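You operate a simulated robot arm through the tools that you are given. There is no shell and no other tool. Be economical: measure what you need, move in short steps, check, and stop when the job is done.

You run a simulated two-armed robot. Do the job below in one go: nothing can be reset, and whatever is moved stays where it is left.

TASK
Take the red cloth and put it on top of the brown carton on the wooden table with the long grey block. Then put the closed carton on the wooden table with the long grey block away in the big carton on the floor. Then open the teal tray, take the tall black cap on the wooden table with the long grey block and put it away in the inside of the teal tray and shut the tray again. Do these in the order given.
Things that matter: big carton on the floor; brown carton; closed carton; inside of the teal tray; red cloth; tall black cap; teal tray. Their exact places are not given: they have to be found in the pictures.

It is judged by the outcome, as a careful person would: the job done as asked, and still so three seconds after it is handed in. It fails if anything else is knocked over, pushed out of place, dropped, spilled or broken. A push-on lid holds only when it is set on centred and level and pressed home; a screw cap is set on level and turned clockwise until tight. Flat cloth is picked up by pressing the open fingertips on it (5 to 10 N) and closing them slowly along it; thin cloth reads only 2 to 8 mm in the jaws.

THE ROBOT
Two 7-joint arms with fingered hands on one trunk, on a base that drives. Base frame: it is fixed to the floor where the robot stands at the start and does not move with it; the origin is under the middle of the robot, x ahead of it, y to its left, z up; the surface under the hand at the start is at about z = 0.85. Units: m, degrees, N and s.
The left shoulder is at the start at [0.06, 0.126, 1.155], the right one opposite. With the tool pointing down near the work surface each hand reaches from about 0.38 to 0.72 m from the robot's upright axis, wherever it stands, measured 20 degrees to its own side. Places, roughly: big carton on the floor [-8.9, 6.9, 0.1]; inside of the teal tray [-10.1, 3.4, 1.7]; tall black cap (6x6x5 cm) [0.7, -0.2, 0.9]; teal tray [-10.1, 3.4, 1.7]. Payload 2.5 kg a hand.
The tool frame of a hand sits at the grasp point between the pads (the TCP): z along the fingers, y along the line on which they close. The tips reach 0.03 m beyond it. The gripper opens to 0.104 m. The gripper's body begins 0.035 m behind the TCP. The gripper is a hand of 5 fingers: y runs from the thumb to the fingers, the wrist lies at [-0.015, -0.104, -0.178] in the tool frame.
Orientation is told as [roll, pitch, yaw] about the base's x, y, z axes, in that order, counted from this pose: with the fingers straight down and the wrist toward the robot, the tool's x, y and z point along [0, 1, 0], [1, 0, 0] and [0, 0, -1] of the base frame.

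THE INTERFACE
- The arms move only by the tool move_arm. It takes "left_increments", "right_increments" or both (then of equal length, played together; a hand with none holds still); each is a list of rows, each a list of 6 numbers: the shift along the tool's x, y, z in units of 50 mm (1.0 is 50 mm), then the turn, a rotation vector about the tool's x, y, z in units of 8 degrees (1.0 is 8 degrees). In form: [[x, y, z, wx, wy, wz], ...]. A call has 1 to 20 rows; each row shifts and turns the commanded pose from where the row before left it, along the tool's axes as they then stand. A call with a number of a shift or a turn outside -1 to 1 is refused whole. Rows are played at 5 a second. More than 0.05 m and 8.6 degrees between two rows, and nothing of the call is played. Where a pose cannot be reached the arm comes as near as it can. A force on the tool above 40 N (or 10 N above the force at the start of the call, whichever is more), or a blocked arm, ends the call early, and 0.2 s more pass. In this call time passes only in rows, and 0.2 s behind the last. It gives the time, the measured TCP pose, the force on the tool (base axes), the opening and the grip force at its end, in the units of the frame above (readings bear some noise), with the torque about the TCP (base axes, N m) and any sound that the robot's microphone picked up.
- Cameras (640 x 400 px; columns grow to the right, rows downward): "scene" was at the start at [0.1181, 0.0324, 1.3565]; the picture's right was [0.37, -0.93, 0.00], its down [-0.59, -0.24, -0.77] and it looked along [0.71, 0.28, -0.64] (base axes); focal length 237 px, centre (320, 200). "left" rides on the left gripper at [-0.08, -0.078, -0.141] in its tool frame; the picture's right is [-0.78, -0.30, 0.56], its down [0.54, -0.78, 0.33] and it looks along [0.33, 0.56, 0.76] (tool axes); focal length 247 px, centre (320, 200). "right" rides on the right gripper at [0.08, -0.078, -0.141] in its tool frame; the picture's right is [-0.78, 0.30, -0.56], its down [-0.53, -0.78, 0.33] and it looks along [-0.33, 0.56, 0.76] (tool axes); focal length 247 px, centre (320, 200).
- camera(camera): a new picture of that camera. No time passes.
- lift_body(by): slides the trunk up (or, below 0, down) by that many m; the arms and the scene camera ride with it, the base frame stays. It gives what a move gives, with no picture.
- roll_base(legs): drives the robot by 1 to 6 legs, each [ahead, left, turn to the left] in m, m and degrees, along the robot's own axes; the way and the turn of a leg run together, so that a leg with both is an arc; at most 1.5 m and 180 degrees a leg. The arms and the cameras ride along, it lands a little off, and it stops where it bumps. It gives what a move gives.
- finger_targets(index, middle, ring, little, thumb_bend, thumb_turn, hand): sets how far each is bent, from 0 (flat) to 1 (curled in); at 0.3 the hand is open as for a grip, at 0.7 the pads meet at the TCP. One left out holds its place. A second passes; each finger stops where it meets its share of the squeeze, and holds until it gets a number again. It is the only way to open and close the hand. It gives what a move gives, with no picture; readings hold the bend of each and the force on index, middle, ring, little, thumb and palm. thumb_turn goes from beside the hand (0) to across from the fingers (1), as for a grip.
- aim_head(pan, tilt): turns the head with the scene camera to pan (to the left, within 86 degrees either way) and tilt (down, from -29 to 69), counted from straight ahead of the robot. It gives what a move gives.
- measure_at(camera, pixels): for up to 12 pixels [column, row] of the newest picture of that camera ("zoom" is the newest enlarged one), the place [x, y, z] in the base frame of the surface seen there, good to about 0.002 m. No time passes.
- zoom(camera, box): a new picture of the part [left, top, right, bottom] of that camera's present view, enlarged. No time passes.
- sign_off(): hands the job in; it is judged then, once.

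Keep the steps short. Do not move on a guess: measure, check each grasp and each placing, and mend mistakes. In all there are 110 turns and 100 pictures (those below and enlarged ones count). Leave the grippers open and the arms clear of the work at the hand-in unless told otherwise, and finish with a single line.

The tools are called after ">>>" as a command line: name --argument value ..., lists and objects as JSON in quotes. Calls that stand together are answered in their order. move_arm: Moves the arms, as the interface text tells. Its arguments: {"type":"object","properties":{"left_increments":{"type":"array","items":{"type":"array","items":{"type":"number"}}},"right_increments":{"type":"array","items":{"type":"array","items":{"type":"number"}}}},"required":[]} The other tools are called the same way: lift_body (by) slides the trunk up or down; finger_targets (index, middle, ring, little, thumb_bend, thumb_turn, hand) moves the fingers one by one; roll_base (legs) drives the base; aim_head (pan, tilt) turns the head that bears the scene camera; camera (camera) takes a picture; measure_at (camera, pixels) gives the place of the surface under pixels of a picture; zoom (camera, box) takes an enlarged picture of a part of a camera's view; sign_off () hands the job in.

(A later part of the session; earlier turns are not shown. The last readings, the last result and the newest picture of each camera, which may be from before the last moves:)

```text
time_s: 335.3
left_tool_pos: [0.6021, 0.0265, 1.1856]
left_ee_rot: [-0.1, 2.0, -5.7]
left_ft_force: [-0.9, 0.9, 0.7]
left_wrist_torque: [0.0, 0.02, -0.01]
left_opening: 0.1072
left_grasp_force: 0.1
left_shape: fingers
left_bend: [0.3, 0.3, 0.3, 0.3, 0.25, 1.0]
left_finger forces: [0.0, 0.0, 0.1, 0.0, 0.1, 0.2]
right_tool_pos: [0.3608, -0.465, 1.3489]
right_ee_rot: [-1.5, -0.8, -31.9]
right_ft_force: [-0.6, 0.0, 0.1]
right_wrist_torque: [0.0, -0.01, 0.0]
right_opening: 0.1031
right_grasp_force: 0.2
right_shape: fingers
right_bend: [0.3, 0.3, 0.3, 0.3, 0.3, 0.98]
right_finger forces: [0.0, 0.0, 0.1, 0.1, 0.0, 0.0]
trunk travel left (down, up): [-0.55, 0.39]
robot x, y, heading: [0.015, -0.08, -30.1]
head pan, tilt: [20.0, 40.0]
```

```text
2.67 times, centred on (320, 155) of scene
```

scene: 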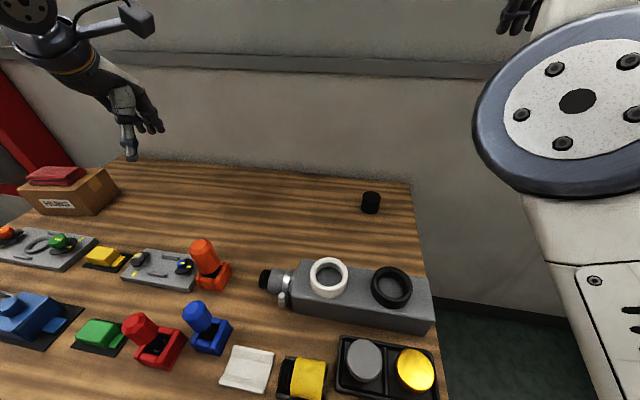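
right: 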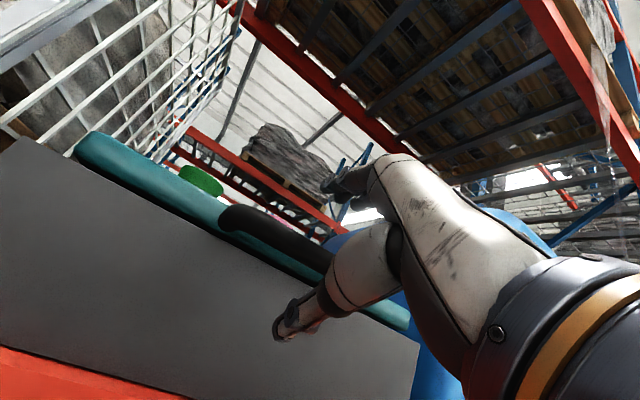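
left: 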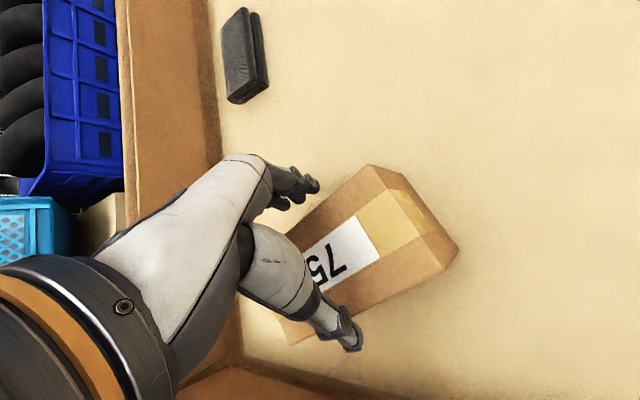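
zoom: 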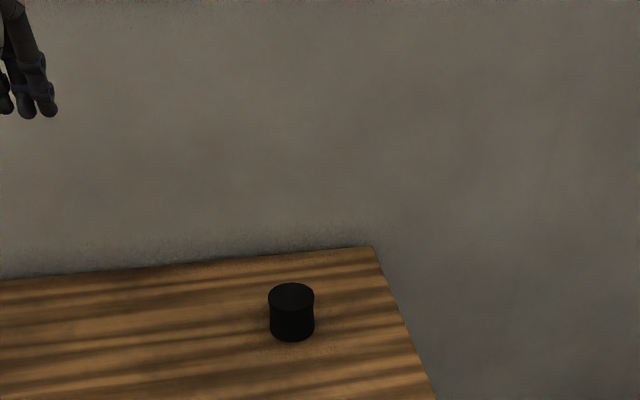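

>>> measure_at --camera "zoom" --pixels '[[291, 297], [275, 297], [308, 297], [291, 288], [291, 306], [292, 330]]'

>>> move_arm --left_increments '[[-0.7, 0.3, 0.5, -0.25, 0, 0], [-0.7, 0.3, 0.5, 0, 0, 0], [-0.7, 0.3, 0.5, 0, 0, 0], [-0.7, 0.2, 0.5, 0, 0, 0], [-0.7, 0.1, 0.5, 0, 0, 0]]'

```text
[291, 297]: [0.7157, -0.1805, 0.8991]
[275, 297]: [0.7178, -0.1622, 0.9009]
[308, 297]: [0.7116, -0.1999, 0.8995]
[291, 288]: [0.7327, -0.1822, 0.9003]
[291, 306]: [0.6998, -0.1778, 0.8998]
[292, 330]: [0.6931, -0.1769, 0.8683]
```

```text
time_s: 336.5
left_tool_pos: [0.6466, -0.1538, 1.0581]
left_ee_rot: [-0.2, 0.0, -5.7]
left_ft_force: [0.0, 0.0, -0.1]
left_wrist_torque: [-0.02, -0.02, 0.03]
left_opening: 0.1068
left_grasp_force: 0.0
left_shape: fingers
left_bend: [0.3, 0.3, 0.3, 0.3, 0.25, 1.0]
left_finger forces: [0.0, 0.0, 0.0, 0.1, 0.0, 0.0]
right_tool_pos: [0.3627, -0.4644, 1.3495]
right_ee_rot: [-1.5, -0.7, -31.8]
right_ft_force: [0.7, -0.5, 0.4]
right_wrist_torque: [0.0, 0.0, 0.0]
right_opening: 0.103
right_grasp_force: 0.2
right_shape: fingers
right_bend: [0.3, 0.3, 0.3, 0.3, 0.3, 0.98]
right_finger forces: [0.2, 0.0, 0.0, 0.0, 0.0, 0.0]
trunk travel left (down, up): [-0.55, 0.39]
robot x, y, heading: [0.0138, -0.0793, -29.6]
head pan, tilt: [20.0, 40.0]
```

The cap's centre is (0.716, −0.180), top at z 0.900. Moving over it, then down in two stages.

>>> move_arm --left_increments '[[-0.19, 0.717, 0.2, 0, 0, 0], [-0.19, 0.717, 0.2, 0, 0, 0], [0, 0, 0.6, 0, 0, 0], [0, 0, 0.6, 0, 0, 0]]'

>>> camera --camera "left"

>>> zoom --camera "scene" --box '[220, 90, 410, 230]'

```text
time_s: 337.5
left_tool_pos: [0.6851, -0.1531, 0.9854]
left_ee_rot: [-0.2, -0.1, -5.7]
left_ft_force: [-0.3, 0.1, -0.5]
left_wrist_torque: [-0.03, 0.0, 0.0]
left_opening: 0.107
left_grasp_force: 0.1
left_shape: fingers
left_bend: [0.3, 0.3, 0.3, 0.3, 0.25, 1.0]
left_finger forces: [0.1, 0.0, 0.1, 0.0, 0.0, 0.1]
left hand out of reach, approached as far as the arm can: row 2, 3, 4
right_tool_pos: [0.3623, -0.465, 1.3493]
right_ee_rot: [-1.5, -0.9, -31.9]
right_ft_force: [-0.4, -0.1, -0.1]
right_wrist_torque: [0.01, -0.01, 0.04]
right_opening: 0.1029
right_grasp_force: 0.0
right_shape: fingers
right_bend: [0.3, 0.3, 0.3, 0.3, 0.3, 0.98]
right_finger forces: [0.0, 0.0, 0.1, 0.1, 0.0, 0.0]
trunk travel left (down, up): [-0.55, 0.39]
robot x, y, heading: [0.0144, -0.08, -29.9]
head pan, tilt: [20.0, 40.0]
```

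```text
20 pictures are left
```

left: 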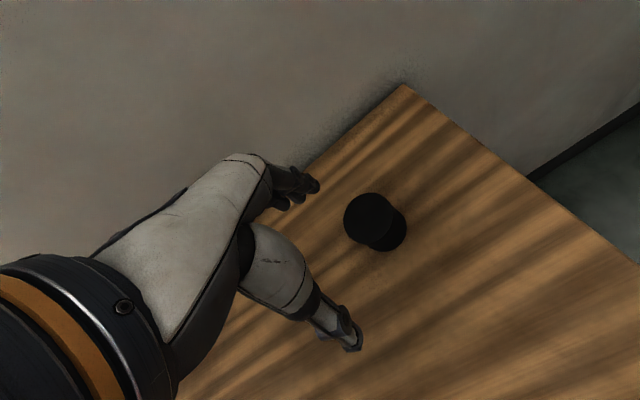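

```text
2.86 times, centred on (315, 160) of scene
```

zoom: 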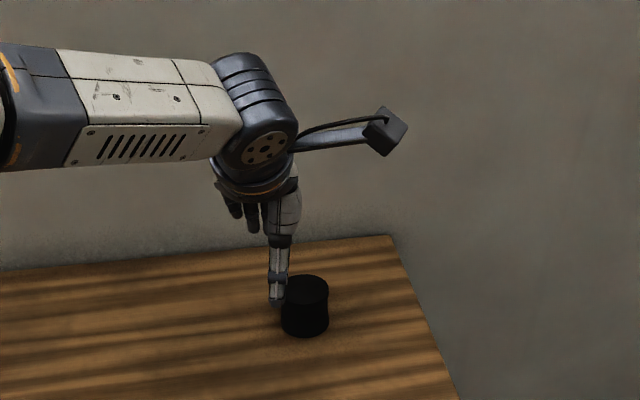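

Just 3–4 cm short. Turning the base another 25° right brings the left shoulder closer. The hand passes above the cap safely, and then I swing it back over.

>>> roll_base --legs '[[0, 0, -25]]'

>>> move_arm --left_increments '[[0.8, -0.06, -0.2, 0, 0, -0.36], [0.8, -0.06, 0, 0, 0, -0.36], [0.8, -0.06, 0, 0, 0, -0.36], [0.8, 0, 0, 0, 0, -0.36], [0.8, 0, 0, 0, 0, -0.36], [0.7, 0, 0, 0, 0, -0.36]]'

```text
time_s: 339.2
left_tool_pos: [0.588, -0.4369, 0.9862]
left_ee_rot: [-0.2, -0.1, -31.3]
left_ft_force: [-0.7, -0.2, 0.0]
left_wrist_torque: [0.02, 0.02, 0.02]
left_opening: 0.1074
left_grasp_force: 0.0
left_shape: fingers
left_bend: [0.3, 0.3, 0.3, 0.3, 0.25, 1.0]
left_finger forces: [0.0, 0.1, 0.0, 0.0, 0.1, 0.1]
right_tool_pos: [0.1628, -0.5777, 1.35]
right_ee_rot: [-1.5, -0.7, -57.4]
right_ft_force: [0.8, 0.6, -0.4]
right_wrist_torque: [-0.01, -0.02, -0.01]
right_opening: 0.1031
right_grasp_force: 0.0
right_shape: fingers
right_bend: [0.3, 0.3, 0.3, 0.3, 0.3, 0.98]
right_finger forces: [0.1, 0.0, 0.0, 0.1, 0.1, 0.0]
trunk travel left (down, up): [-0.55, 0.39]
robot x, y, heading: [0.0145, -0.0803, -55.1]
head pan, tilt: [20.0, 40.0]
```

```text
time_s: 340.6
left_tool_pos: [0.6766, -0.2179, 0.9965]
left_ee_rot: [-0.2, 0.0, -14.1]
left_ft_force: [0.3, 0.3, 0.9]
left_wrist_torque: [-0.04, 0.04, -0.01]
left_opening: 0.1072
left_grasp_force: 0.1
left_shape: fingers
left_bend: [0.3, 0.3, 0.3, 0.3, 0.25, 1.0]
left_finger forces: [0.1, 0.0, 0.0, 0.0, 0.0, 0.0]
right_tool_pos: [0.1624, -0.5762, 1.3494]
right_ee_rot: [-1.6, -0.7, -57.5]
right_ft_force: [0.1, 0.7, 0.7]
right_wrist_torque: [0.0, -0.01, 0.01]
right_opening: 0.1031
right_grasp_force: 0.1
right_shape: fingers
right_bend: [0.3, 0.3, 0.3, 0.3, 0.3, 0.98]
right_finger forces: [0.0, 0.1, 0.0, 0.1, 0.0, 0.1]
trunk travel left (down, up): [-0.55, 0.39]
robot x, y, heading: [0.0165, -0.085, -55.4]
head pan, tilt: [20.0, 40.0]
```

Within reach so far. Centring over the cap.

>>> move_arm --left_increments '[[0.465, 0.29, 0, 0, 0, 0], [0.465, 0.29, 0, 0, 0, 0], [0, 0, 0.3, 0, 0, 0]]'

>>> camera --camera "left"

```text
time_s: 341.4
left_tool_pos: [0.7145, -0.1794, 0.9806]
left_ee_rot: [-0.3, 0.0, -14.0]
left_ft_force: [0.3, -0.5, 0.1]
left_wrist_torque: [0.0, 0.0, -0.03]
left_opening: 0.1074
left_grasp_force: 0.1
left_shape: fingers
left_bend: [0.3, 0.3, 0.3, 0.3, 0.25, 1.0]
left_finger forces: [0.0, 0.1, 0.1, 0.1, 0.0, 0.1]
right_tool_pos: [0.163, -0.5768, 1.3499]
right_ee_rot: [-1.6, -0.6, -57.4]
right_ft_force: [1.1, -0.5, 0.7]
right_wrist_torque: [-0.04, -0.03, 0.02]
right_opening: 0.103
right_grasp_force: 0.0
right_shape: fingers
right_bend: [0.3, 0.3, 0.3, 0.3, 0.3, 0.98]
right_finger forces: [0.0, 0.0, 0.1, 0.0, 0.0, 0.1]
trunk travel left (down, up): [-0.55, 0.39]
robot x, y, heading: [0.0168, -0.08, -55.2]
head pan, tilt: [20.0, 40.0]
```

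```text
18 pictures are left
```

left: 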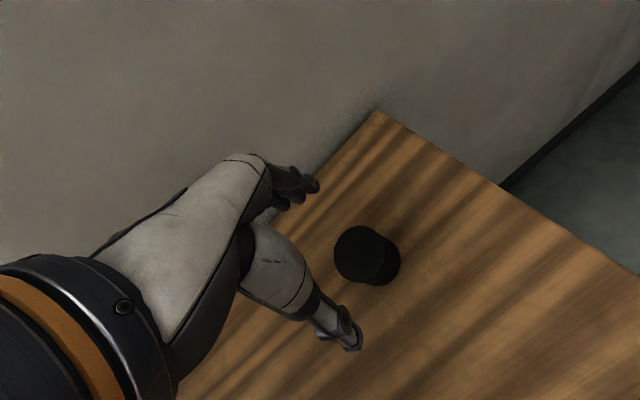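

The cap is exactly on the hand's axis. Lowering around it and closing gently.

>>> move_arm --left_increments '[[0, 0, 0.6, 0, 0, 0], [0, 0, 0.6, 0, 0, 0], [0, 0, 0.5, 0, 0, 0], [0, 0, 0.2, 0, 0, 0]]'

>>> finger_targets --hand "left" --index 0.5 --middle 0.5 --ring 0.5 --little 0.5 --thumb_bend 0.48

>>> camera --camera "left"

```text
time_s: 342.4
left_tool_pos: [0.7157, -0.1818, 0.8852]
left_ee_rot: [-0.2, -0.1, -14.1]
left_ft_force: [0.8, 0.1, 0.7]
left_wrist_torque: [0.0, 0.04, -0.01]
left_opening: 0.107
left_grasp_force: 0.0
left_shape: fingers
left_bend: [0.3, 0.3, 0.3, 0.3, 0.25, 1.0]
left_finger forces: [0.1, 0.0, 0.0, 0.1, 0.1, 0.1]
right_tool_pos: [0.1631, -0.5754, 1.3493]
right_ee_rot: [-1.5, -0.6, -57.4]
right_ft_force: [0.6, -0.1, 0.4]
right_wrist_torque: [0.01, 0.0, 0.02]
right_opening: 0.1032
right_grasp_force: 0.0
right_shape: fingers
right_bend: [0.3, 0.3, 0.3, 0.3, 0.3, 0.98]
right_finger forces: [0.1, 0.0, 0.0, 0.0, 0.0, 0.0]
trunk travel left (down, up): [-0.55, 0.39]
robot x, y, heading: [0.0109, -0.0764, -55.2]
head pan, tilt: [20.0, 40.0]
```

```text
time_s: 343.4
left_tool_pos: [0.7146, -0.182, 0.8855]
left_ee_rot: [-0.2, 0.0, -14.0]
left_ft_force: [0.9, -0.3, 0.5]
left_wrist_torque: [-0.01, -0.01, 0.0]
left_opening: 0.0552
left_grasp_force: 0.7
left_shape: fingers
left_bend: [0.5, 0.5, 0.5, 0.5, 0.48, 1.0]
left_finger forces: [0.2, 0.2, 0.1, 0.0, 0.1, 0.1]
right_tool_pos: [0.1638, -0.577, 1.3498]
right_ee_rot: [-1.6, -0.7, -57.4]
right_ft_force: [-0.6, 0.5, 0.1]
right_wrist_torque: [-0.03, -0.01, 0.01]
right_opening: 0.1028
right_grasp_force: 0.1
right_shape: fingers
right_bend: [0.3, 0.3, 0.3, 0.3, 0.3, 0.98]
right_finger forces: [0.0, 0.0, 0.1, 0.1, 0.0, 0.0]
trunk travel left (down, up): [-0.55, 0.39]
robot x, y, heading: [0.0144, -0.0778, -55.4]
head pan, tilt: [20.0, 40.0]
```

```text
17 pictures are left
```

left: 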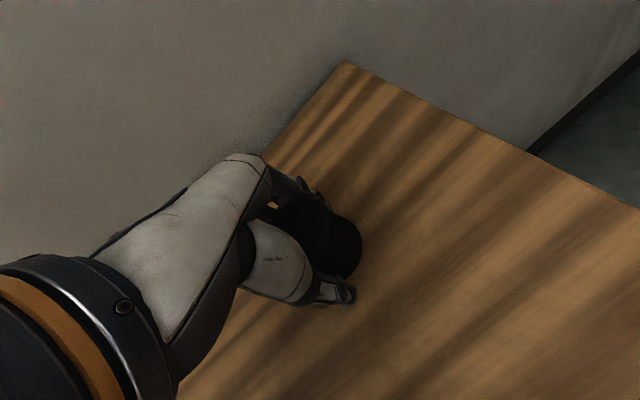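

Just touching at 55 mm. I'll tighten and then lift.

>>> finger_targets --hand "left" --index 0.6 --middle 0.6 --ring 0.6 --little 0.6 --thumb_bend 0.58

>>> move_arm --left_increments '[[0, 0, -0.3, 0, 0, 0], [0, 0, -0.6, 0, 0, 0], [0, 0, -0.8, 0, 0, 0], [0, 0, -0.8, 0, 0, 0], [0, -0.4, -0.7, 0, 0, 0], [0, -0.6, -0.5, 0, 0, 0]]'

>>> camera --camera "left"

```text
time_s: 344.4
left_tool_pos: [0.7146, -0.1825, 0.8864]
left_ee_rot: [-0.2, -0.1, -13.9]
left_ft_force: [1.1, -0.1, 1.9]
left_wrist_torque: [-0.03, -0.11, -0.03]
left_opening: 0.0474
left_grasp_force: 8.1
left_shape: fingers
left_bend: [0.54, 0.55, 0.6, 0.6, 0.51, 0.99]
left_finger forces: [3.9, 5.7, 0.0, 0.0, 6.9, 0.0]
right_tool_pos: [0.1624, -0.5776, 1.3494]
right_ee_rot: [-1.5, -0.7, -57.4]
right_ft_force: [0.0, -0.1, -0.3]
right_wrist_torque: [0.01, -0.02, -0.01]
right_opening: 0.1032
right_grasp_force: 0.0
right_shape: fingers
right_bend: [0.3, 0.3, 0.3, 0.3, 0.3, 0.98]
right_finger forces: [0.1, 0.1, 0.0, 0.1, 0.0, 0.0]
trunk travel left (down, up): [-0.55, 0.39]
robot x, y, heading: [0.0155, -0.0753, -55.0]
head pan, tilt: [20.0, 40.0]
```

```text
time_s: 345.8
left_tool_pos: [0.665, -0.1674, 1.0705]
left_ee_rot: [-0.2, 0.0, -13.9]
left_ft_force: [-0.8, 0.3, -1.0]
left_wrist_torque: [0.01, -0.02, -0.01]
left_opening: 0.047
left_grasp_force: 7.3
left_shape: fingers
left_bend: [0.54, 0.56, 0.6, 0.6, 0.51, 0.99]
left_finger forces: [3.7, 3.9, 0.0, 0.0, 7.2, 0.1]
right_tool_pos: [0.1618, -0.5771, 1.3509]
right_ee_rot: [-1.5, -0.8, -57.4]
right_ft_force: [0.0, 1.2, 0.6]
right_wrist_torque: [0.01, 0.01, 0.01]
right_opening: 0.103
right_grasp_force: 0.1
right_shape: fingers
right_bend: [0.3, 0.3, 0.3, 0.3, 0.3, 0.98]
right_finger forces: [0.0, 0.0, 0.0, 0.0, 0.0, 0.0]
trunk travel left (down, up): [-0.55, 0.39]
robot x, y, heading: [0.0135, -0.0804, -55.4]
head pan, tilt: [20.0, 40.0]
```

```text
16 pictures are left
```

left: 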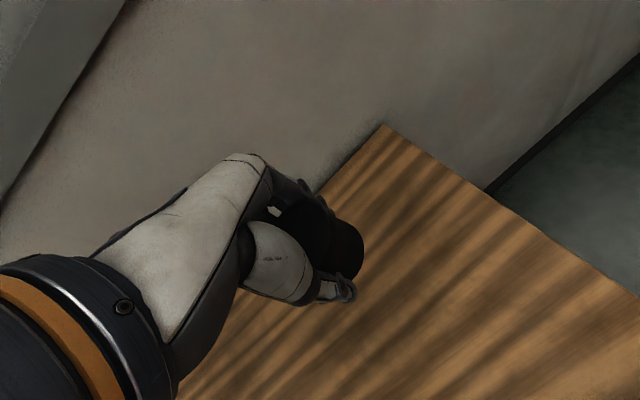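

The cap is lifted. I'll tighten the grip slightly, then turn, back away and face the lane.

>>> finger_targets --hand "left" --index 0.68 --middle 0.68 --thumb_bend 0.64

>>> roll_base --legs '[[0, 0, 55], [-0.82, 0, 0], [0, 0, -178]]'

```text
time_s: 346.8
left_tool_pos: [0.6653, -0.1682, 1.0693]
left_ee_rot: [-0.1, 0.1, -14.0]
left_ft_force: [-0.6, -0.2, -0.5]
left_wrist_torque: [0.0, 0.01, -0.01]
left_opening: 0.0461
left_grasp_force: 13.1
left_shape: fingers
left_bend: [0.56, 0.58, 0.6, 0.6, 0.52, 0.99]
left_finger forces: [6.6, 6.6, 0.0, 0.0, 12.9, 0.1]
right_tool_pos: [0.1621, -0.577, 1.3493]
right_ee_rot: [-1.6, -0.7, -57.4]
right_ft_force: [0.3, 0.4, -0.8]
right_wrist_torque: [0.02, 0.0, 0.0]
right_opening: 0.103
right_grasp_force: 0.1
right_shape: fingers
right_bend: [0.3, 0.3, 0.3, 0.3, 0.3, 0.98]
right_finger forces: [0.0, 0.0, 0.0, 0.1, 0.0, 0.0]
trunk travel left (down, up): [-0.55, 0.39]
robot x, y, heading: [0.0169, -0.0808, -55.3]
head pan, tilt: [20.0, 40.0]
```

```text
time_s: 360.9
left_tool_pos: [-1.2229, -0.5745, 1.0704]
left_ee_rot: [-0.2, -0.1, -136.6]
left_ft_force: [-0.4, 0.5, -0.5]
left_wrist_torque: [0.04, 0.0, 0.02]
left_opening: 0.0447
left_grasp_force: 12.5
left_shape: fingers
left_bend: [0.56, 0.58, 0.6, 0.6, 0.52, 0.99]
left_finger forces: [6.5, 6.2, 0.0, 0.0, 11.6, 0.0]
right_tool_pos: [-1.2956, 0.0694, 1.3491]
right_ee_rot: [-1.5, -0.6, 180.1]
right_ft_force: [0.6, 0.1, 0.6]
right_wrist_torque: [0.0, 0.02, -0.01]
right_opening: 0.1031
right_grasp_force: 0.0
right_shape: fingers
right_bend: [0.3, 0.3, 0.3, 0.3, 0.3, 0.98]
right_finger forces: [0.0, 0.1, 0.0, 0.0, 0.0, 0.0]
trunk travel left (down, up): [-0.55, 0.39]
robot x, y, heading: [-0.7962, -0.0736, -177.9]
head pan, tilt: [20.0, 40.0]
```

Heading −178°. I'll move away from the side table first, then go along the lane as before.

>>> roll_base --legs '[[0.3, -0.3, -2.1], [1.5, 0, 0], [1.2, 0.1, 0], [1.45, 0, 0]]'

```text
time_s: 382.9
left_tool_pos: [-5.6688, -0.3992, 1.0701]
left_ee_rot: [-0.2, 0.0, -137.6]
left_ft_force: [0.3, 0.8, -0.8]
left_wrist_torque: [-0.01, 0.02, 0.04]
left_opening: 0.0445
left_grasp_force: 12.2
left_shape: fingers
left_bend: [0.57, 0.59, 0.6, 0.6, 0.52, 0.99]
left_finger forces: [6.6, 6.2, 0.1, 0.1, 11.4, 0.0]
right_tool_pos: [-5.7297, 0.2465, 1.3493]
right_ee_rot: [-1.6, -0.8, 179.0]
right_ft_force: [0.5, 0.1, 0.3]
right_wrist_torque: [0.0, 0.02, 0.04]
right_opening: 0.1032
right_grasp_force: 0.1
right_shape: fingers
right_bend: [0.3, 0.3, 0.3, 0.3, 0.3, 0.98]
right_finger forces: [0.0, 0.1, 0.1, 0.0, 0.0, 0.1]
trunk travel left (down, up): [-0.55, 0.39]
robot x, y, heading: [-5.2354, 0.0955, -178.6]
head pan, tilt: [20.0, 40.0]
```

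On track. Next through the second gap, then along the aisle to y ≈3.4 in front of the tray.

>>> roll_base --legs '[[0.25, -1.145, -1.4], [1.1, 0, 0], [1.1, 0, 0], [0, -1.5, 0], [0, -0.66, 0], [0.8, 0, 0]]'

>>> lift_body --by 0.39

>>> aim_head --pan 0 --tilt 5

>>> camera --camera "scene"

```text
time_s: 413.4
left_tool_pos: [-8.9782, 2.8264, 1.0702]
left_ee_rot: [-0.2, -0.1, -138.7]
left_ft_force: [0.5, 0.5, -0.1]
left_wrist_torque: [0.0, -0.01, -0.01]
left_opening: 0.044
left_grasp_force: 11.8
left_shape: fingers
left_bend: [0.57, 0.59, 0.6, 0.6, 0.52, 0.99]
left_finger forces: [6.4, 6.3, 0.1, 0.0, 11.0, 0.0]
right_tool_pos: [-9.0263, 3.4719, 1.3494]
right_ee_rot: [-1.4, -0.8, 177.9]
right_ft_force: [-0.6, -1.0, -0.6]
right_wrist_torque: [-0.01, 0.01, 0.0]
right_opening: 0.103
right_grasp_force: 0.1
right_shape: fingers
right_bend: [0.3, 0.3, 0.3, 0.3, 0.3, 0.98]
right_finger forces: [0.1, 0.0, 0.0, 0.0, 0.0, 0.0]
trunk travel left (down, up): [-0.55, 0.39]
robot x, y, heading: [-8.5336, 3.3094, 180.1]
head pan, tilt: [20.0, 40.0]
```

```text
time_s: 417.2
left_tool_pos: [-8.9771, 2.8255, 1.4597]
left_ee_rot: [-0.2, 0.0, -138.8]
left_ft_force: [-0.3, -0.8, -0.9]
left_wrist_torque: [0.0, 0.03, 0.02]
left_opening: 0.0439
left_grasp_force: 11.8
left_shape: fingers
left_bend: [0.57, 0.59, 0.6, 0.6, 0.52, 0.99]
left_finger forces: [6.4, 6.1, 0.1, 0.0, 11.1, 0.0]
right_tool_pos: [-9.0256, 3.4724, 1.739]
right_ee_rot: [-1.5, -0.8, 177.8]
right_ft_force: [0.5, 1.3, 0.8]
right_wrist_torque: [-0.02, 0.0, 0.04]
right_opening: 0.1031
right_grasp_force: 0.0
right_shape: fingers
right_bend: [0.3, 0.3, 0.3, 0.3, 0.3, 0.98]
right_finger forces: [0.1, 0.0, 0.1, 0.0, 0.0, 0.0]
trunk travel left (down, up): [-0.94, 0.0]
robot x, y, heading: [-8.5369, 3.3068, 179.9]
head pan, tilt: [20.0, 40.0]
```

```text
time_s: 418.2
left_tool_pos: [-8.9772, 2.8259, 1.4601]
left_ee_rot: [-0.3, -0.1, -138.8]
left_ft_force: [0.4, 0.3, -1.1]
left_wrist_torque: [0.02, 0.0, 0.01]
left_opening: 0.0442
left_grasp_force: 11.9
left_shape: fingers
left_bend: [0.57, 0.59, 0.6, 0.6, 0.52, 0.99]
left_finger forces: [6.3, 6.2, 0.1, 0.0, 11.1, 0.0]
right_tool_pos: [-9.0265, 3.4723, 1.7398]
right_ee_rot: [-1.4, -0.9, 177.9]
right_ft_force: [-0.5, -0.8, -0.1]
right_wrist_torque: [0.0, 0.01, 0.01]
right_opening: 0.1031
right_grasp_force: 0.1
right_shape: fingers
right_bend: [0.3, 0.3, 0.3, 0.3, 0.3, 0.98]
right_finger forces: [0.1, 0.0, 0.0, 0.0, 0.0, 0.0]
trunk travel left (down, up): [-0.94, 0.0]
robot x, y, heading: [-8.535, 3.3096, 179.8]
head pan, tilt: [0.0, 5.0]
```

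```text
15 pictures are left
```

scene: 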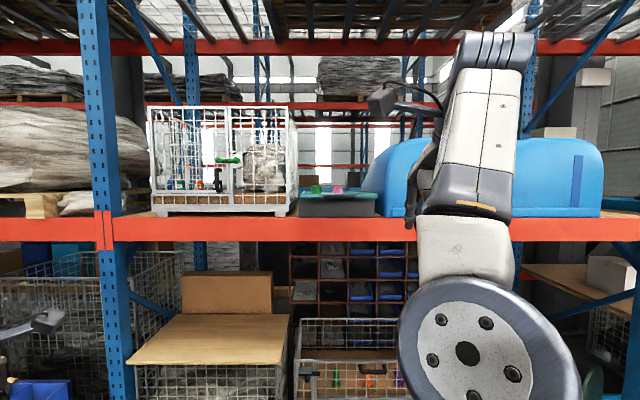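

The tray is still open. I'll bring the left hand with the cap inward, straighten and raise it to tray height, and pull the right hand aside, while still away from the rack.

>>> move_arm --left_increments '[[-0.6, -0.52, 0, 0, 0, 0], [-0.6, -0.52, 0, 0, 0, 0], [-0.6, -0.52, 0, 0, 0, 0], [-0.6, -0.52, 0, 0, 0, 0.9], [0, 0, -0.6, 0, 0, 0.9], [0, 0, -0.9, 0, 0, 0.9], [0, 0, -0.9, 0, 0, 0.9], [0, 0, -0.9, 0, 0, 0], [0, 0, -0.9, 0, 0, 0], [0, 0, -0.9, 0, 0, 0], [0, 0, -0.9, 0, 0, 0], [0, 0, -0.9, 0, 0, 0]]'

>>> move_arm --right_increments '[[-0.8, -0.3, 0, 0, 0, 0], [-0.8, -0.3, 0, 0, 0, 0], [-0.8, -0.3, 0, 0, 0, 0], [-0.8, -0.3, 0, 0, 0, 0]]'

>>> camera --camera "scene"

```text
time_s: 420.3
left_tool_pos: [-8.9731, 2.9524, 1.6434]
left_ee_rot: [-9.6, 2.7, -165.9]
left_ft_force: [-0.5, 0.2, -0.1]
left_wrist_torque: [-0.02, -0.01, -0.03]
left_opening: 0.0439
left_grasp_force: 11.9
left_shape: fingers
left_bend: [0.57, 0.59, 0.6, 0.6, 0.52, 0.99]
left_finger forces: [6.4, 6.1, 0.0, 0.0, 11.0, 0.0]
right_tool_pos: [-9.0257, 3.472, 1.7402]
right_ee_rot: [-1.6, -0.8, 177.8]
right_ft_force: [0.6, 0.4, 0.5]
right_wrist_torque: [0.0, 0.01, 0.0]
right_opening: 0.1028
right_grasp_force: 0.0
right_shape: fingers
right_bend: [0.3, 0.3, 0.3, 0.3, 0.3, 0.98]
right_finger forces: [0.0, 0.1, 0.1, 0.0, 0.0, 0.0]
trunk travel left (down, up): [-0.94, 0.0]
robot x, y, heading: [-8.5325, 3.3059, 179.9]
head pan, tilt: [0.0, 5.0]
stopped in row 10 (left hand): the arm was blocked; the commanded pose is now the measured one
```

```text
time_s: 421.3
left_tool_pos: [-8.9738, 2.9534, 1.6447]
left_ee_rot: [-9.8, 2.4, -165.9]
left_ft_force: [0.3, -0.6, -0.9]
left_wrist_torque: [-0.03, 0.01, 0.02]
left_opening: 0.0439
left_grasp_force: 11.5
left_shape: fingers
left_bend: [0.57, 0.59, 0.6, 0.6, 0.52, 0.99]
left_finger forces: [6.4, 6.0, 0.1, 0.0, 11.0, 0.1]
right_tool_pos: [-8.9597, 3.6347, 1.7416]
right_ee_rot: [-1.4, -0.7, 177.9]
right_ft_force: [-0.3, 0.0, -0.1]
right_wrist_torque: [-0.04, 0.03, -0.02]
right_opening: 0.103
right_grasp_force: 0.0
right_shape: fingers
right_bend: [0.3, 0.3, 0.3, 0.3, 0.3, 0.98]
right_finger forces: [0.0, 0.0, 0.0, 0.0, 0.1, 0.0]
trunk travel left (down, up): [-0.94, 0.0]
robot x, y, heading: [-8.5334, 3.3087, 180.1]
head pan, tilt: [0.0, 5.0]
```

```text
14 pictures are left
```

scene: 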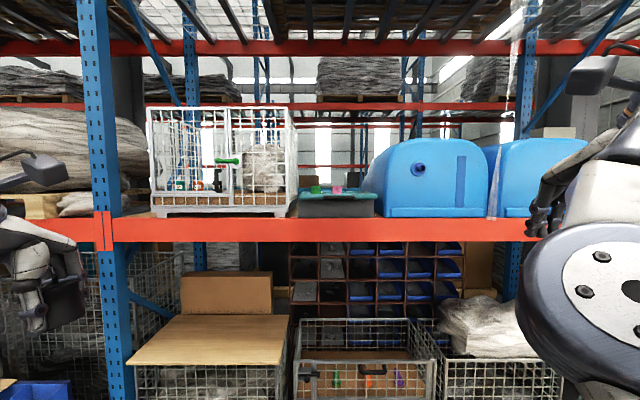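

The left arm stops at z 1.64 in this posture. The right arm got higher after tipping fingers-forward, so I'll do the same with the left: lower a bit, level, tip forward while coming to the middle. The cap stays gripped.

>>> move_arm --left_increments '[[0, 0, 0.8, 0, 0.6, 0], [0, 0, 0.6, 0, 0.6, 0], [-0.5, 0, 0, -1, 0, 0.2], [-0.5, 0, 0, -1, 0, 0.2], [-0.5, 0, 0, -1, 0, 0.2], [-0.5, 0, 0, -1, 0, 0.2], [-0.5, 0, 0, -1, 0, 0.2], [-0.5, 0, 0, -1, 0, 0], [-0.5, 0, 0, -1, 0, 0], [-0.5, 0, 0, -1, 0, 0], [-0.4, 0, 0, -1, 0, 0], [-0.4, 0, 0, -1, 0, 0]]'

```text
time_s: 423.9
left_tool_pos: [-9.0112, 3.1975, 1.5686]
left_ee_rot: [9.2, -77.3, 177.6]
left_ft_force: [0.2, 0.0, -0.8]
left_wrist_torque: [0.01, 0.04, 0.03]
left_opening: 0.0431
left_grasp_force: 11.9
left_shape: fingers
left_bend: [0.58, 0.59, 0.6, 0.6, 0.52, 0.99]
left_finger forces: [6.0, 5.9, 0.0, 0.0, 11.0, 0.0]
right_tool_pos: [-8.9622, 3.6322, 1.7406]
right_ee_rot: [-1.5, -0.7, 177.9]
right_ft_force: [-0.4, -0.5, 0.4]
right_wrist_torque: [-0.03, -0.03, 0.01]
right_opening: 0.1029
right_grasp_force: 0.0
right_shape: fingers
right_bend: [0.3, 0.3, 0.3, 0.3, 0.3, 0.98]
right_finger forces: [0.0, 0.0, 0.0, 0.1, 0.1, 0.0]
trunk travel left (down, up): [-0.94, 0.0]
robot x, y, heading: [-8.5351, 3.3115, 180.1]
head pan, tilt: [0.0, 5.0]
```

That worked. Raising with fingers forward, then tipping back to fingers-down.

>>> move_arm --left_increments '[[0, 0.94, -0.21, 0, 0, 0], [0, 0.94, -0.21, 0, 0, 0], [0, 0.94, -0.21, 0, 0, 0], [0, 0.94, -0.21, 0, 0, 0], [0, 0.9, -0.21, 0, 0, 0], [0, 0, 0, 1, 0, 0], [0, 0, 0, 1, 0, 0], [0, 0, 0, 1, 0, 0], [0, 0, 0, 1, 0, 0], [0, 0, 0, 1, 0, 0], [0, 0, 0, 1, 0, 0], [0, 0, 0, 1, 0, 0], [0, 0, 0, 1, 0, 0], [0, 0, 0, 1, 0, 0], [0, 0, 0, 0.7, 0, 0]]'

>>> camera --camera "scene"

```text
time_s: 427.1
left_tool_pos: [-9.0005, 3.0398, 1.7452]
left_ee_rot: [2.1, 0.5, -173.4]
left_ft_force: [0.7, 0.5, -0.6]
left_wrist_torque: [0.0, -0.05, 0.0]
left_opening: 0.0427
left_grasp_force: 11.3
left_shape: fingers
left_bend: [0.58, 0.59, 0.6, 0.6, 0.53, 0.99]
left_finger forces: [6.0, 5.9, 0.0, 0.0, 10.3, 0.1]
left hand out of reach, approached as far as the arm can: row 9, 10, 11, 12, 13, 14, 15
right_tool_pos: [-8.961, 3.6314, 1.7423]
right_ee_rot: [-1.6, -0.7, 177.9]
right_ft_force: [0.0, 0.7, -0.2]
right_wrist_torque: [0.0, -0.03, -0.01]
right_opening: 0.1029
right_grasp_force: 0.0
right_shape: fingers
right_bend: [0.3, 0.3, 0.3, 0.3, 0.3, 0.98]
right_finger forces: [0.0, 0.0, 0.0, 0.0, 0.0, 0.0]
trunk travel left (down, up): [-0.94, 0.0]
robot x, y, heading: [-8.5345, 3.3079, 179.9]
head pan, tilt: [0.0, 5.0]
```

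```text
13 pictures are left
```

scene: 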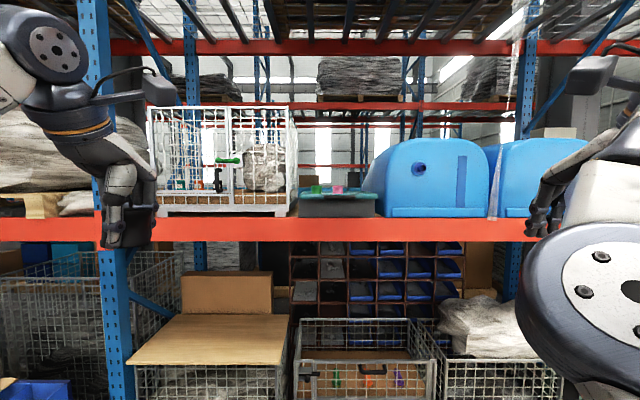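

Now at z 1.745 with the hand vertical, which is about its maximum. A 24° forward tilt gives extra height to clear the rim, so I'll tilt, move in and raise, pull the right hand back a little, and check.

>>> move_arm --left_increments '[[-0.6, 0, 0, -1, 0, 0], [-0.6, 0, 0, -1, 0, 0], [-0.6, 0, 0, -1, 0, 0], [0, 0.22, -0.55, 0, 0, 0], [0, 0.22, -0.55, 0, 0, 0]]' --right_increments '[[0, -0.3, 0, 0, 0, 0], [0, -0.3, 0, 0, 0, 0], [0, -0.3, 0, 0, 0, 0], [0, -0.3, 0, 0, 0, 0], [0, 0, 0, 0, 0, 0]]'

```text
time_s: 428.3
left_tool_pos: [-9.0093, 3.1326, 1.8018]
left_ee_rot: [2.4, -23.7, -174.3]
left_ft_force: [-0.3, 0.6, -0.2]
left_wrist_torque: [0.01, -0.03, 0.01]
left_opening: 0.0424
left_grasp_force: 10.6
left_shape: fingers
left_bend: [0.58, 0.59, 0.6, 0.6, 0.53, 0.99]
left_finger forces: [6.0, 5.7, 0.0, 0.0, 10.4, 0.0]
right_tool_pos: [-8.9024, 3.6284, 1.7425]
right_ee_rot: [-1.6, -0.8, 177.9]
right_ft_force: [-0.3, 0.3, -0.1]
right_wrist_torque: [0.02, -0.04, 0.02]
right_opening: 0.1027
right_grasp_force: 0.0
right_shape: fingers
right_bend: [0.3, 0.3, 0.3, 0.3, 0.3, 0.98]
right_finger forces: [0.0, 0.1, 0.0, 0.0, 0.0, 0.0]
trunk travel left (down, up): [-0.94, 0.0]
robot x, y, heading: [-8.5342, 3.3088, 180.1]
head pan, tilt: [0.0, 5.0]
```

Good height. Driving in front of the free right part of the tray, stopping short to look.

>>> roll_base --legs '[[0.2, -0.372, 0], [0.48, 0, 0]]'

>>> aim_head --pan 15 --tilt 12

>>> camera --camera "scene"

```text
time_s: 433.4
left_tool_pos: [-9.6918, 3.5079, 1.8021]
left_ee_rot: [2.3, -23.7, -174.1]
left_ft_force: [-0.9, 0.4, -0.5]
left_wrist_torque: [0.01, -0.03, 0.0]
left_opening: 0.0425
left_grasp_force: 10.9
left_shape: fingers
left_bend: [0.58, 0.59, 0.6, 0.6, 0.53, 0.99]
left_finger forces: [5.9, 5.8, 0.0, 0.0, 10.3, 0.0]
right_tool_pos: [-9.5881, 4.0055, 1.7435]
right_ee_rot: [-1.5, -0.7, 178.1]
right_ft_force: [0.3, -0.5, 0.3]
right_wrist_torque: [0.0, -0.01, 0.01]
right_opening: 0.1028
right_grasp_force: 0.0
right_shape: fingers
right_bend: [0.3, 0.3, 0.3, 0.3, 0.3, 0.98]
right_finger forces: [0.0, 0.0, 0.1, 0.0, 0.0, 0.0]
trunk travel left (down, up): [-0.94, 0.0]
robot x, y, heading: [-9.2189, 3.6875, -180.0]
head pan, tilt: [0.0, 5.0]
```

```text
time_s: 434.1
left_tool_pos: [-9.6933, 3.5074, 1.8034]
left_ee_rot: [2.3, -23.8, -174.1]
left_ft_force: [-0.2, -0.2, -1.1]
left_wrist_torque: [0.02, -0.01, 0.0]
left_opening: 0.0426
left_grasp_force: 11.1
left_shape: fingers
left_bend: [0.58, 0.59, 0.6, 0.6, 0.53, 0.99]
left_finger forces: [5.9, 5.7, 0.1, 0.1, 10.3, 0.0]
right_tool_pos: [-9.5898, 4.0057, 1.7427]
right_ee_rot: [-1.5, -0.9, 178.1]
right_ft_force: [-0.3, 0.3, 0.2]
right_wrist_torque: [-0.01, 0.01, -0.03]
right_opening: 0.103
right_grasp_force: 0.0
right_shape: fingers
right_bend: [0.3, 0.3, 0.3, 0.3, 0.3, 0.98]
right_finger forces: [0.0, 0.0, 0.0, 0.1, 0.0, 0.0]
trunk travel left (down, up): [-0.94, 0.0]
robot x, y, heading: [-9.2199, 3.6868, -179.8]
head pan, tilt: [15.0, 12.0]
```

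```text
12 pictures are left
```

scene: 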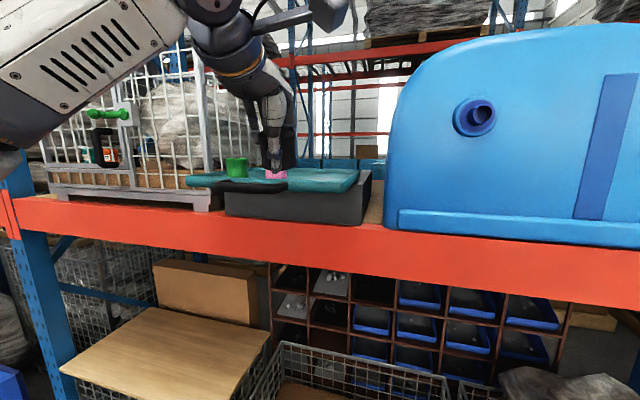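

>>> zoom --camera "scene" --box '[170, 90, 390, 230]'

>>> measure_at --camera "zoom" --pixels '[[185, 215], [200, 225], [305, 245], [320, 248], [440, 250], [530, 240], [450, 285], [50, 260], [545, 225], [360, 232], [440, 280], [305, 215]]'

```text
2.86 times, centred on (280, 160) of scene
```

zoom: 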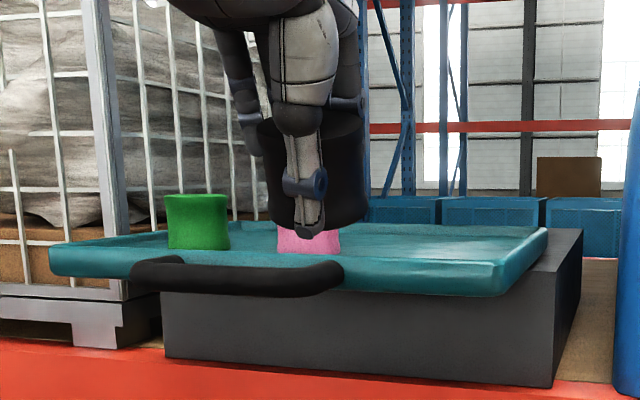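

```text
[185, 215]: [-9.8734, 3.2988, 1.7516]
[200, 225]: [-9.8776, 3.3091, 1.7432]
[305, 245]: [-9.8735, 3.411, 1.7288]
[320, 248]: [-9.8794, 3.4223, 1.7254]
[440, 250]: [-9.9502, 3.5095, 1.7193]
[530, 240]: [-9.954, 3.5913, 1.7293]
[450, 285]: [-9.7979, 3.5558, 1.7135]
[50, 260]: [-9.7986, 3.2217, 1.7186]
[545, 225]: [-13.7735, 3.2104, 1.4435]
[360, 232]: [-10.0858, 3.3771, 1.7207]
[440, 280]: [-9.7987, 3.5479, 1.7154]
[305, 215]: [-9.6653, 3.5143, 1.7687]
```

There is free room right of the pink cap around (−9.885, 3.51), floor at z 1.719, tray front at −9.798. Driving 0.19 m forward, then lowering while reducing the tilt.

>>> roll_base --legs '[[0.19, 0, -0.2]]'

>>> move_arm --left_increments '[[0, 0, 0.2, 0.6, 0, 0], [0, 0, 0.2, 0.6, 0, 0], [0, 0, 0.1, 0.4, 0, 0]]'

>>> zoom --camera "scene" --box '[130, 90, 390, 250]'

```text
time_s: 435.7
left_tool_pos: [-9.8814, 3.5076, 1.8026]
left_ee_rot: [2.3, -23.9, -174.0]
left_ft_force: [0.6, 0.4, -0.9]
left_wrist_torque: [0.0, 0.0, -0.05]
left_opening: 0.0426
left_grasp_force: 11.2
left_shape: fingers
left_bend: [0.58, 0.59, 0.6, 0.6, 0.53, 0.99]
left_finger forces: [5.8, 5.8, 0.0, 0.0, 10.3, 0.1]
right_tool_pos: [-9.7767, 4.0034, 1.7428]
right_ee_rot: [-1.4, -0.9, 178.1]
right_ft_force: [0.3, 0.7, 0.8]
right_wrist_torque: [0.02, -0.01, 0.0]
right_opening: 0.1029
right_grasp_force: 0.1
right_shape: fingers
right_bend: [0.3, 0.3, 0.3, 0.3, 0.3, 0.98]
right_finger forces: [0.0, 0.0, 0.1, 0.1, 0.1, 0.0]
trunk travel left (down, up): [-0.94, 0.0]
robot x, y, heading: [-9.4085, 3.6869, -179.5]
head pan, tilt: [15.0, 12.0]
```

```text
time_s: 436.5
left_tool_pos: [-9.8816, 3.4663, 1.7776]
left_ee_rot: [2.3, -11.9, -174.2]
left_ft_force: [-1.6, 10.4, 23.8]
left_wrist_torque: [-0.99, 0.62, -0.28]
left_opening: 0.0426
left_grasp_force: 25.3
left_shape: fingers
left_bend: [0.58, 0.59, 0.58, 0.58, 0.53, 0.99]
left_finger forces: [5.9, 5.8, 0.0, 28.5, 10.2, 0.1]
left hand out of reach, approached as far as the arm can: row 1, 3
right_tool_pos: [-9.7761, 4.0107, 1.7441]
right_ee_rot: [-1.4, -0.9, 178.1]
right_ft_force: [0.4, 0.2, -0.6]
right_wrist_torque: [-0.01, 0.02, -0.04]
right_opening: 0.1029
right_grasp_force: 0.0
right_shape: fingers
right_bend: [0.3, 0.3, 0.3, 0.3, 0.3, 0.98]
right_finger forces: [0.0, 0.0, 0.0, 0.1, 0.0, 0.1]
trunk travel left (down, up): [-0.94, 0.0]
robot x, y, heading: [-9.4126, 3.687, -179.4]
head pan, tilt: [15.0, 12.0]
```

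```text
2.46 times, centred on (260, 170) of scene
```

zoom: 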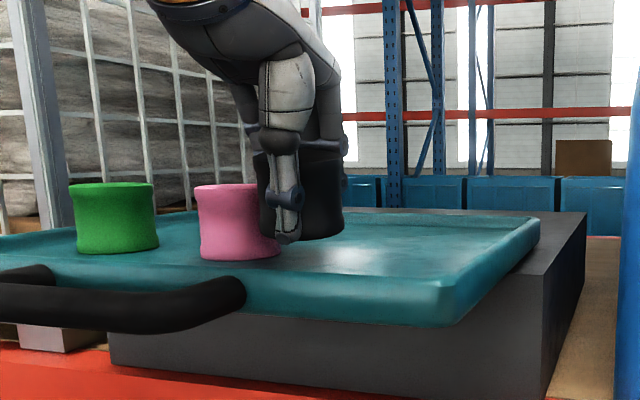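

The hand drifted left and the little finger is pressing on the pink cap. I'll go up and right at once.

>>> move_arm --left_increments '[[0, 0, -0.3, -0.4, 0, 0], [-0.4, 0, -0.3, -0.6, 0, 0], [-0.6, 0, -0.1, -0.5, 0, 0]]'

>>> zoom --camera "scene" --box '[130, 90, 390, 250]'

```text
time_s: 437.3
left_tool_pos: [-9.884, 3.5079, 1.7999]
left_ee_rot: [2.4, -22.9, -174.0]
left_ft_force: [0.1, 0.8, -0.4]
left_wrist_torque: [0.01, -0.02, 0.01]
left_opening: 0.0428
left_grasp_force: 11.3
left_shape: fingers
left_bend: [0.58, 0.59, 0.6, 0.6, 0.53, 0.99]
left_finger forces: [6.0, 5.8, 0.1, 0.1, 10.4, 0.1]
right_tool_pos: [-9.7809, 4.0064, 1.7421]
right_ee_rot: [-1.5, -0.7, 178.2]
right_ft_force: [-0.7, 0.4, -1.2]
right_wrist_torque: [0.0, -0.02, 0.03]
right_opening: 0.1031
right_grasp_force: 0.1
right_shape: fingers
right_bend: [0.3, 0.3, 0.3, 0.3, 0.3, 0.98]
right_finger forces: [0.0, 0.0, 0.0, 0.0, 0.0, 0.0]
trunk travel left (down, up): [-0.94, 0.0]
robot x, y, heading: [-9.4118, 3.6847, -179.5]
head pan, tilt: [15.0, 12.0]
```

```text
2.46 times, centred on (260, 170) of scene
```

zoom: 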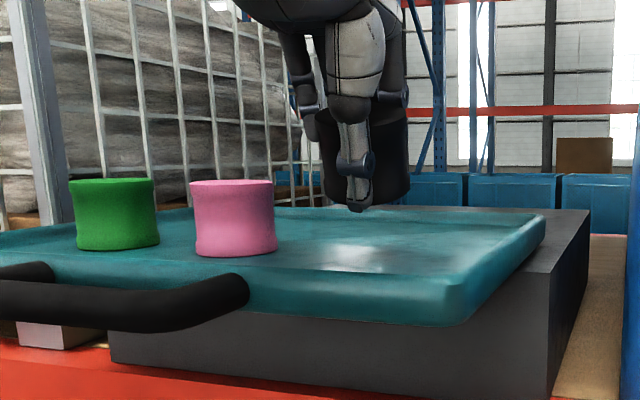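

The pink cap is still upright. I'll lower straight with the tilt kept, slightly further right, watching y.

>>> move_arm --left_increments '[[-0.15, -0.08, 0.18, 0, 0, 0], [0, -0.08, 0.18, 0, 0, 0], [0, -0.08, 0.18, 0, 0, 0], [0, 0, 0.05, 0, 0, 0]]'

```text
time_s: 438.3
left_tool_pos: [-9.8839, 3.5155, 1.7692]
left_ee_rot: [2.3, -23.1, -173.9]
left_ft_force: [-0.4, -0.1, -1.1]
left_wrist_torque: [0.0, -0.05, -0.01]
left_opening: 0.0425
left_grasp_force: 11.2
left_shape: fingers
left_bend: [0.58, 0.59, 0.6, 0.6, 0.53, 0.99]
left_finger forces: [5.9, 5.8, 0.1, 0.1, 10.3, 0.1]
right_tool_pos: [-9.7799, 4.0058, 1.7428]
right_ee_rot: [-1.5, -0.8, 178.1]
right_ft_force: [0.4, -0.6, 0.0]
right_wrist_torque: [-0.01, -0.01, 0.01]
right_opening: 0.1031
right_grasp_force: 0.2
right_shape: fingers
right_bend: [0.3, 0.3, 0.3, 0.3, 0.3, 0.98]
right_finger forces: [0.0, 0.1, 0.1, 0.1, 0.0, 0.0]
trunk travel left (down, up): [-0.94, 0.0]
robot x, y, heading: [-9.4108, 3.6883, -179.7]
head pan, tilt: [15.0, 12.0]
```

Steady. Reducing the tilt while easing down to touch the tray floor.

>>> move_arm --left_increments '[[0, 0, 0.02, 0.6, 0, 0], [0, 0, 0.04, 0.6, 0, 0], [0, 0, 0.06, 0.6, 0, 0]]'

>>> zoom --camera "scene" --box '[130, 90, 390, 250]'

```text
time_s: 439.1
left_tool_pos: [-9.881, 3.4641, 1.7616]
left_ee_rot: [2.0, -8.6, -173.5]
left_ft_force: [0.8, 1.3, 1.3]
left_wrist_torque: [-0.12, 0.04, -0.05]
left_opening: 0.0427
left_grasp_force: 12.0
left_shape: fingers
left_bend: [0.58, 0.59, 0.6, 0.6, 0.53, 0.99]
left_finger forces: [5.8, 5.8, 0.1, 2.0, 10.3, 0.0]
left hand out of reach, approached as far as the arm can: row 2, 3
right_tool_pos: [-9.7802, 4.0035, 1.7434]
right_ee_rot: [-1.6, -0.7, 178.2]
right_ft_force: [-0.1, 0.1, 0.0]
right_wrist_torque: [0.0, 0.02, -0.02]
right_opening: 0.1032
right_grasp_force: 0.0
right_shape: fingers
right_bend: [0.3, 0.3, 0.3, 0.3, 0.3, 0.98]
right_finger forces: [0.0, 0.0, 0.0, 0.0, 0.1, 0.1]
trunk travel left (down, up): [-0.94, 0.0]
robot x, y, heading: [-9.4106, 3.6878, -179.7]
head pan, tilt: [15.0, 12.0]
```

```text
2.46 times, centred on (260, 170) of scene
```

zoom: 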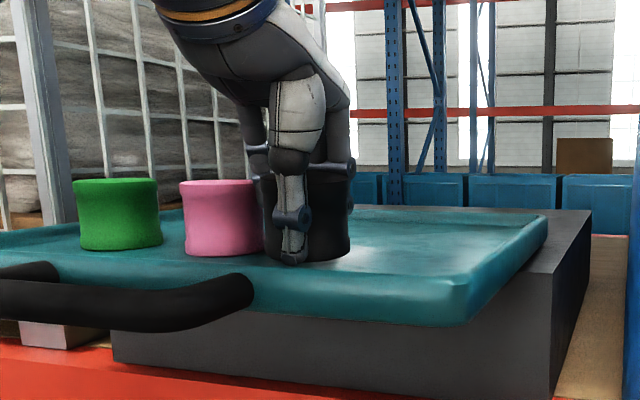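

The cap is now practically on the floor but the hand drifted left and rests lightly against the pink cap. I'll shift the base 4 cm right to move away from it, then release.

>>> roll_base --legs '[[0, -0.04, 0]]'

>>> move_arm --left_increments '[[0, 0, 0.05, 0, 0, 0]]'

>>> zoom --camera "scene" --box '[130, 90, 390, 250]'

```text
time_s: 440.0
left_tool_pos: [-9.8815, 3.4966, 1.7585]
left_ee_rot: [1.7, -8.6, -173.2]
left_ft_force: [-0.4, -0.9, -0.6]
left_wrist_torque: [0.04, 0.0, -0.05]
left_opening: 0.0428
left_grasp_force: 10.8
left_shape: fingers
left_bend: [0.58, 0.59, 0.6, 0.6, 0.53, 0.99]
left_finger forces: [5.9, 5.8, 0.1, 0.0, 10.2, 0.0]
right_tool_pos: [-9.781, 4.0367, 1.7448]
right_ee_rot: [-1.8, -0.8, 178.3]
right_ft_force: [0.2, -0.9, -0.1]
right_wrist_torque: [0.04, -0.02, 0.02]
right_opening: 0.1032
right_grasp_force: 0.1
right_shape: fingers
right_bend: [0.3, 0.3, 0.3, 0.3, 0.3, 0.98]
right_finger forces: [0.0, 0.0, 0.0, 0.0, 0.0, 0.1]
trunk travel left (down, up): [-0.94, 0.0]
robot x, y, heading: [-9.4094, 3.7252, -179.8]
head pan, tilt: [15.0, 12.0]
```

```text
time_s: 440.4
left_tool_pos: [-9.8837, 3.5011, 1.7582]
left_ee_rot: [1.9, -8.5, -173.2]
left_ft_force: [0.4, -0.9, 0.2]
left_wrist_torque: [0.03, 0.0, 0.01]
left_opening: 0.0426
left_grasp_force: 10.7
left_shape: fingers
left_bend: [0.58, 0.59, 0.6, 0.6, 0.53, 0.99]
left_finger forces: [5.9, 5.9, 0.1, 0.0, 10.5, 0.0]
right_tool_pos: [-9.781, 4.0402, 1.7446]
right_ee_rot: [-1.7, -0.9, 178.3]
right_ft_force: [0.3, -0.7, -0.2]
right_wrist_torque: [0.04, 0.01, 0.0]
right_opening: 0.103
right_grasp_force: 0.1
right_shape: fingers
right_bend: [0.3, 0.3, 0.3, 0.3, 0.3, 0.98]
right_finger forces: [0.0, 0.0, 0.1, 0.1, 0.0, 0.0]
trunk travel left (down, up): [-0.94, 0.0]
robot x, y, heading: [-9.4092, 3.7278, -179.6]
head pan, tilt: [15.0, 12.0]
```

```text
2.46 times, centred on (260, 170) of scene
```

zoom: 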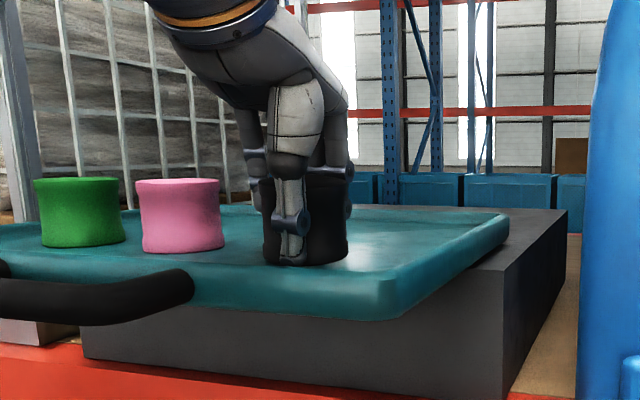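

Clear of the pink cap and on the tray floor. Releasing.

>>> finger_targets --hand "left" --index 0.42 --middle 0.42 --ring 0.42 --little 0.42 --thumb_bend 0.4

>>> move_arm --left_increments '[[0, 0, -0.3, 0, 0, 0], [0, 0, -0.4, -0.8, 0, 0], [0, 0, -0.5, -0.8, 0, 0], [-0.1, 0.1, -0.5, -0.8, 0, 0], [0, 0.2, -0.4, 0, 0, 0]]'

>>> zoom --camera "scene" --box '[130, 90, 390, 250]'

```text
time_s: 441.4
left_tool_pos: [-9.8813, 3.5021, 1.7577]
left_ee_rot: [2.1, -8.6, -173.2]
left_ft_force: [-0.2, -0.6, 0.2]
left_wrist_torque: [0.0, 0.02, 0.01]
left_opening: 0.0747
left_grasp_force: 0.1
left_shape: fingers
left_bend: [0.42, 0.42, 0.42, 0.42, 0.4, 1.0]
left_finger forces: [0.0, 0.1, 0.1, 0.0, 0.1, 0.1]
right_tool_pos: [-9.7805, 4.0426, 1.7428]
right_ee_rot: [-1.6, -0.8, 178.4]
right_ft_force: [0.0, 0.7, 0.0]
right_wrist_torque: [-0.01, -0.01, 0.03]
right_opening: 0.1031
right_grasp_force: 0.0
right_shape: fingers
right_bend: [0.3, 0.3, 0.3, 0.3, 0.3, 0.98]
right_finger forces: [0.0, 0.0, 0.0, 0.0, 0.1, 0.0]
trunk travel left (down, up): [-0.94, 0.0]
robot x, y, heading: [-9.4118, 3.7293, -179.6]
head pan, tilt: [15.0, 12.0]
```

```text
time_s: 442.6
left_tool_pos: [-9.8687, 3.5109, 1.8527]
left_ee_rot: [2.1, -27.9, -173.9]
left_ft_force: [-0.2, 0.1, 0.3]
left_wrist_torque: [0.0, 0.0, -0.01]
left_opening: 0.0747
left_grasp_force: 0.1
left_shape: fingers
left_bend: [0.42, 0.42, 0.42, 0.42, 0.4, 1.0]
left_finger forces: [0.0, 0.1, 0.0, 0.0, 0.0, 0.0]
left hand out of reach, approached as far as the arm can: row 1, 5
right_tool_pos: [-9.7809, 4.042, 1.7432]
right_ee_rot: [-1.6, -0.7, 178.3]
right_ft_force: [-0.4, -0.2, -0.1]
right_wrist_torque: [0.01, 0.0, 0.02]
right_opening: 0.1031
right_grasp_force: 0.0
right_shape: fingers
right_bend: [0.3, 0.3, 0.3, 0.3, 0.3, 0.98]
right_finger forces: [0.0, 0.0, 0.1, 0.0, 0.0, 0.1]
trunk travel left (down, up): [-0.94, 0.0]
robot x, y, heading: [-9.4077, 3.731, -179.6]
head pan, tilt: [15.0, 12.0]
```

```text
2.46 times, centred on (260, 170) of scene
```

zoom: 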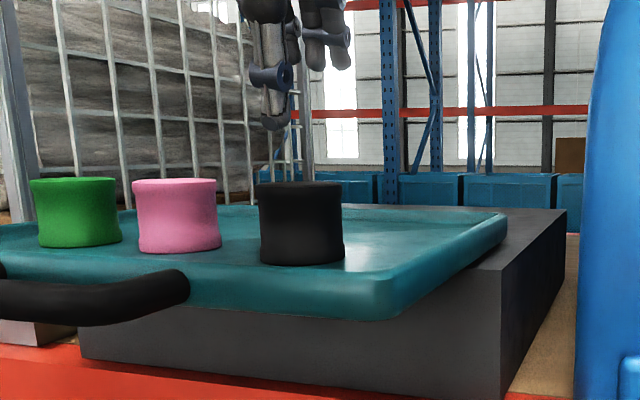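

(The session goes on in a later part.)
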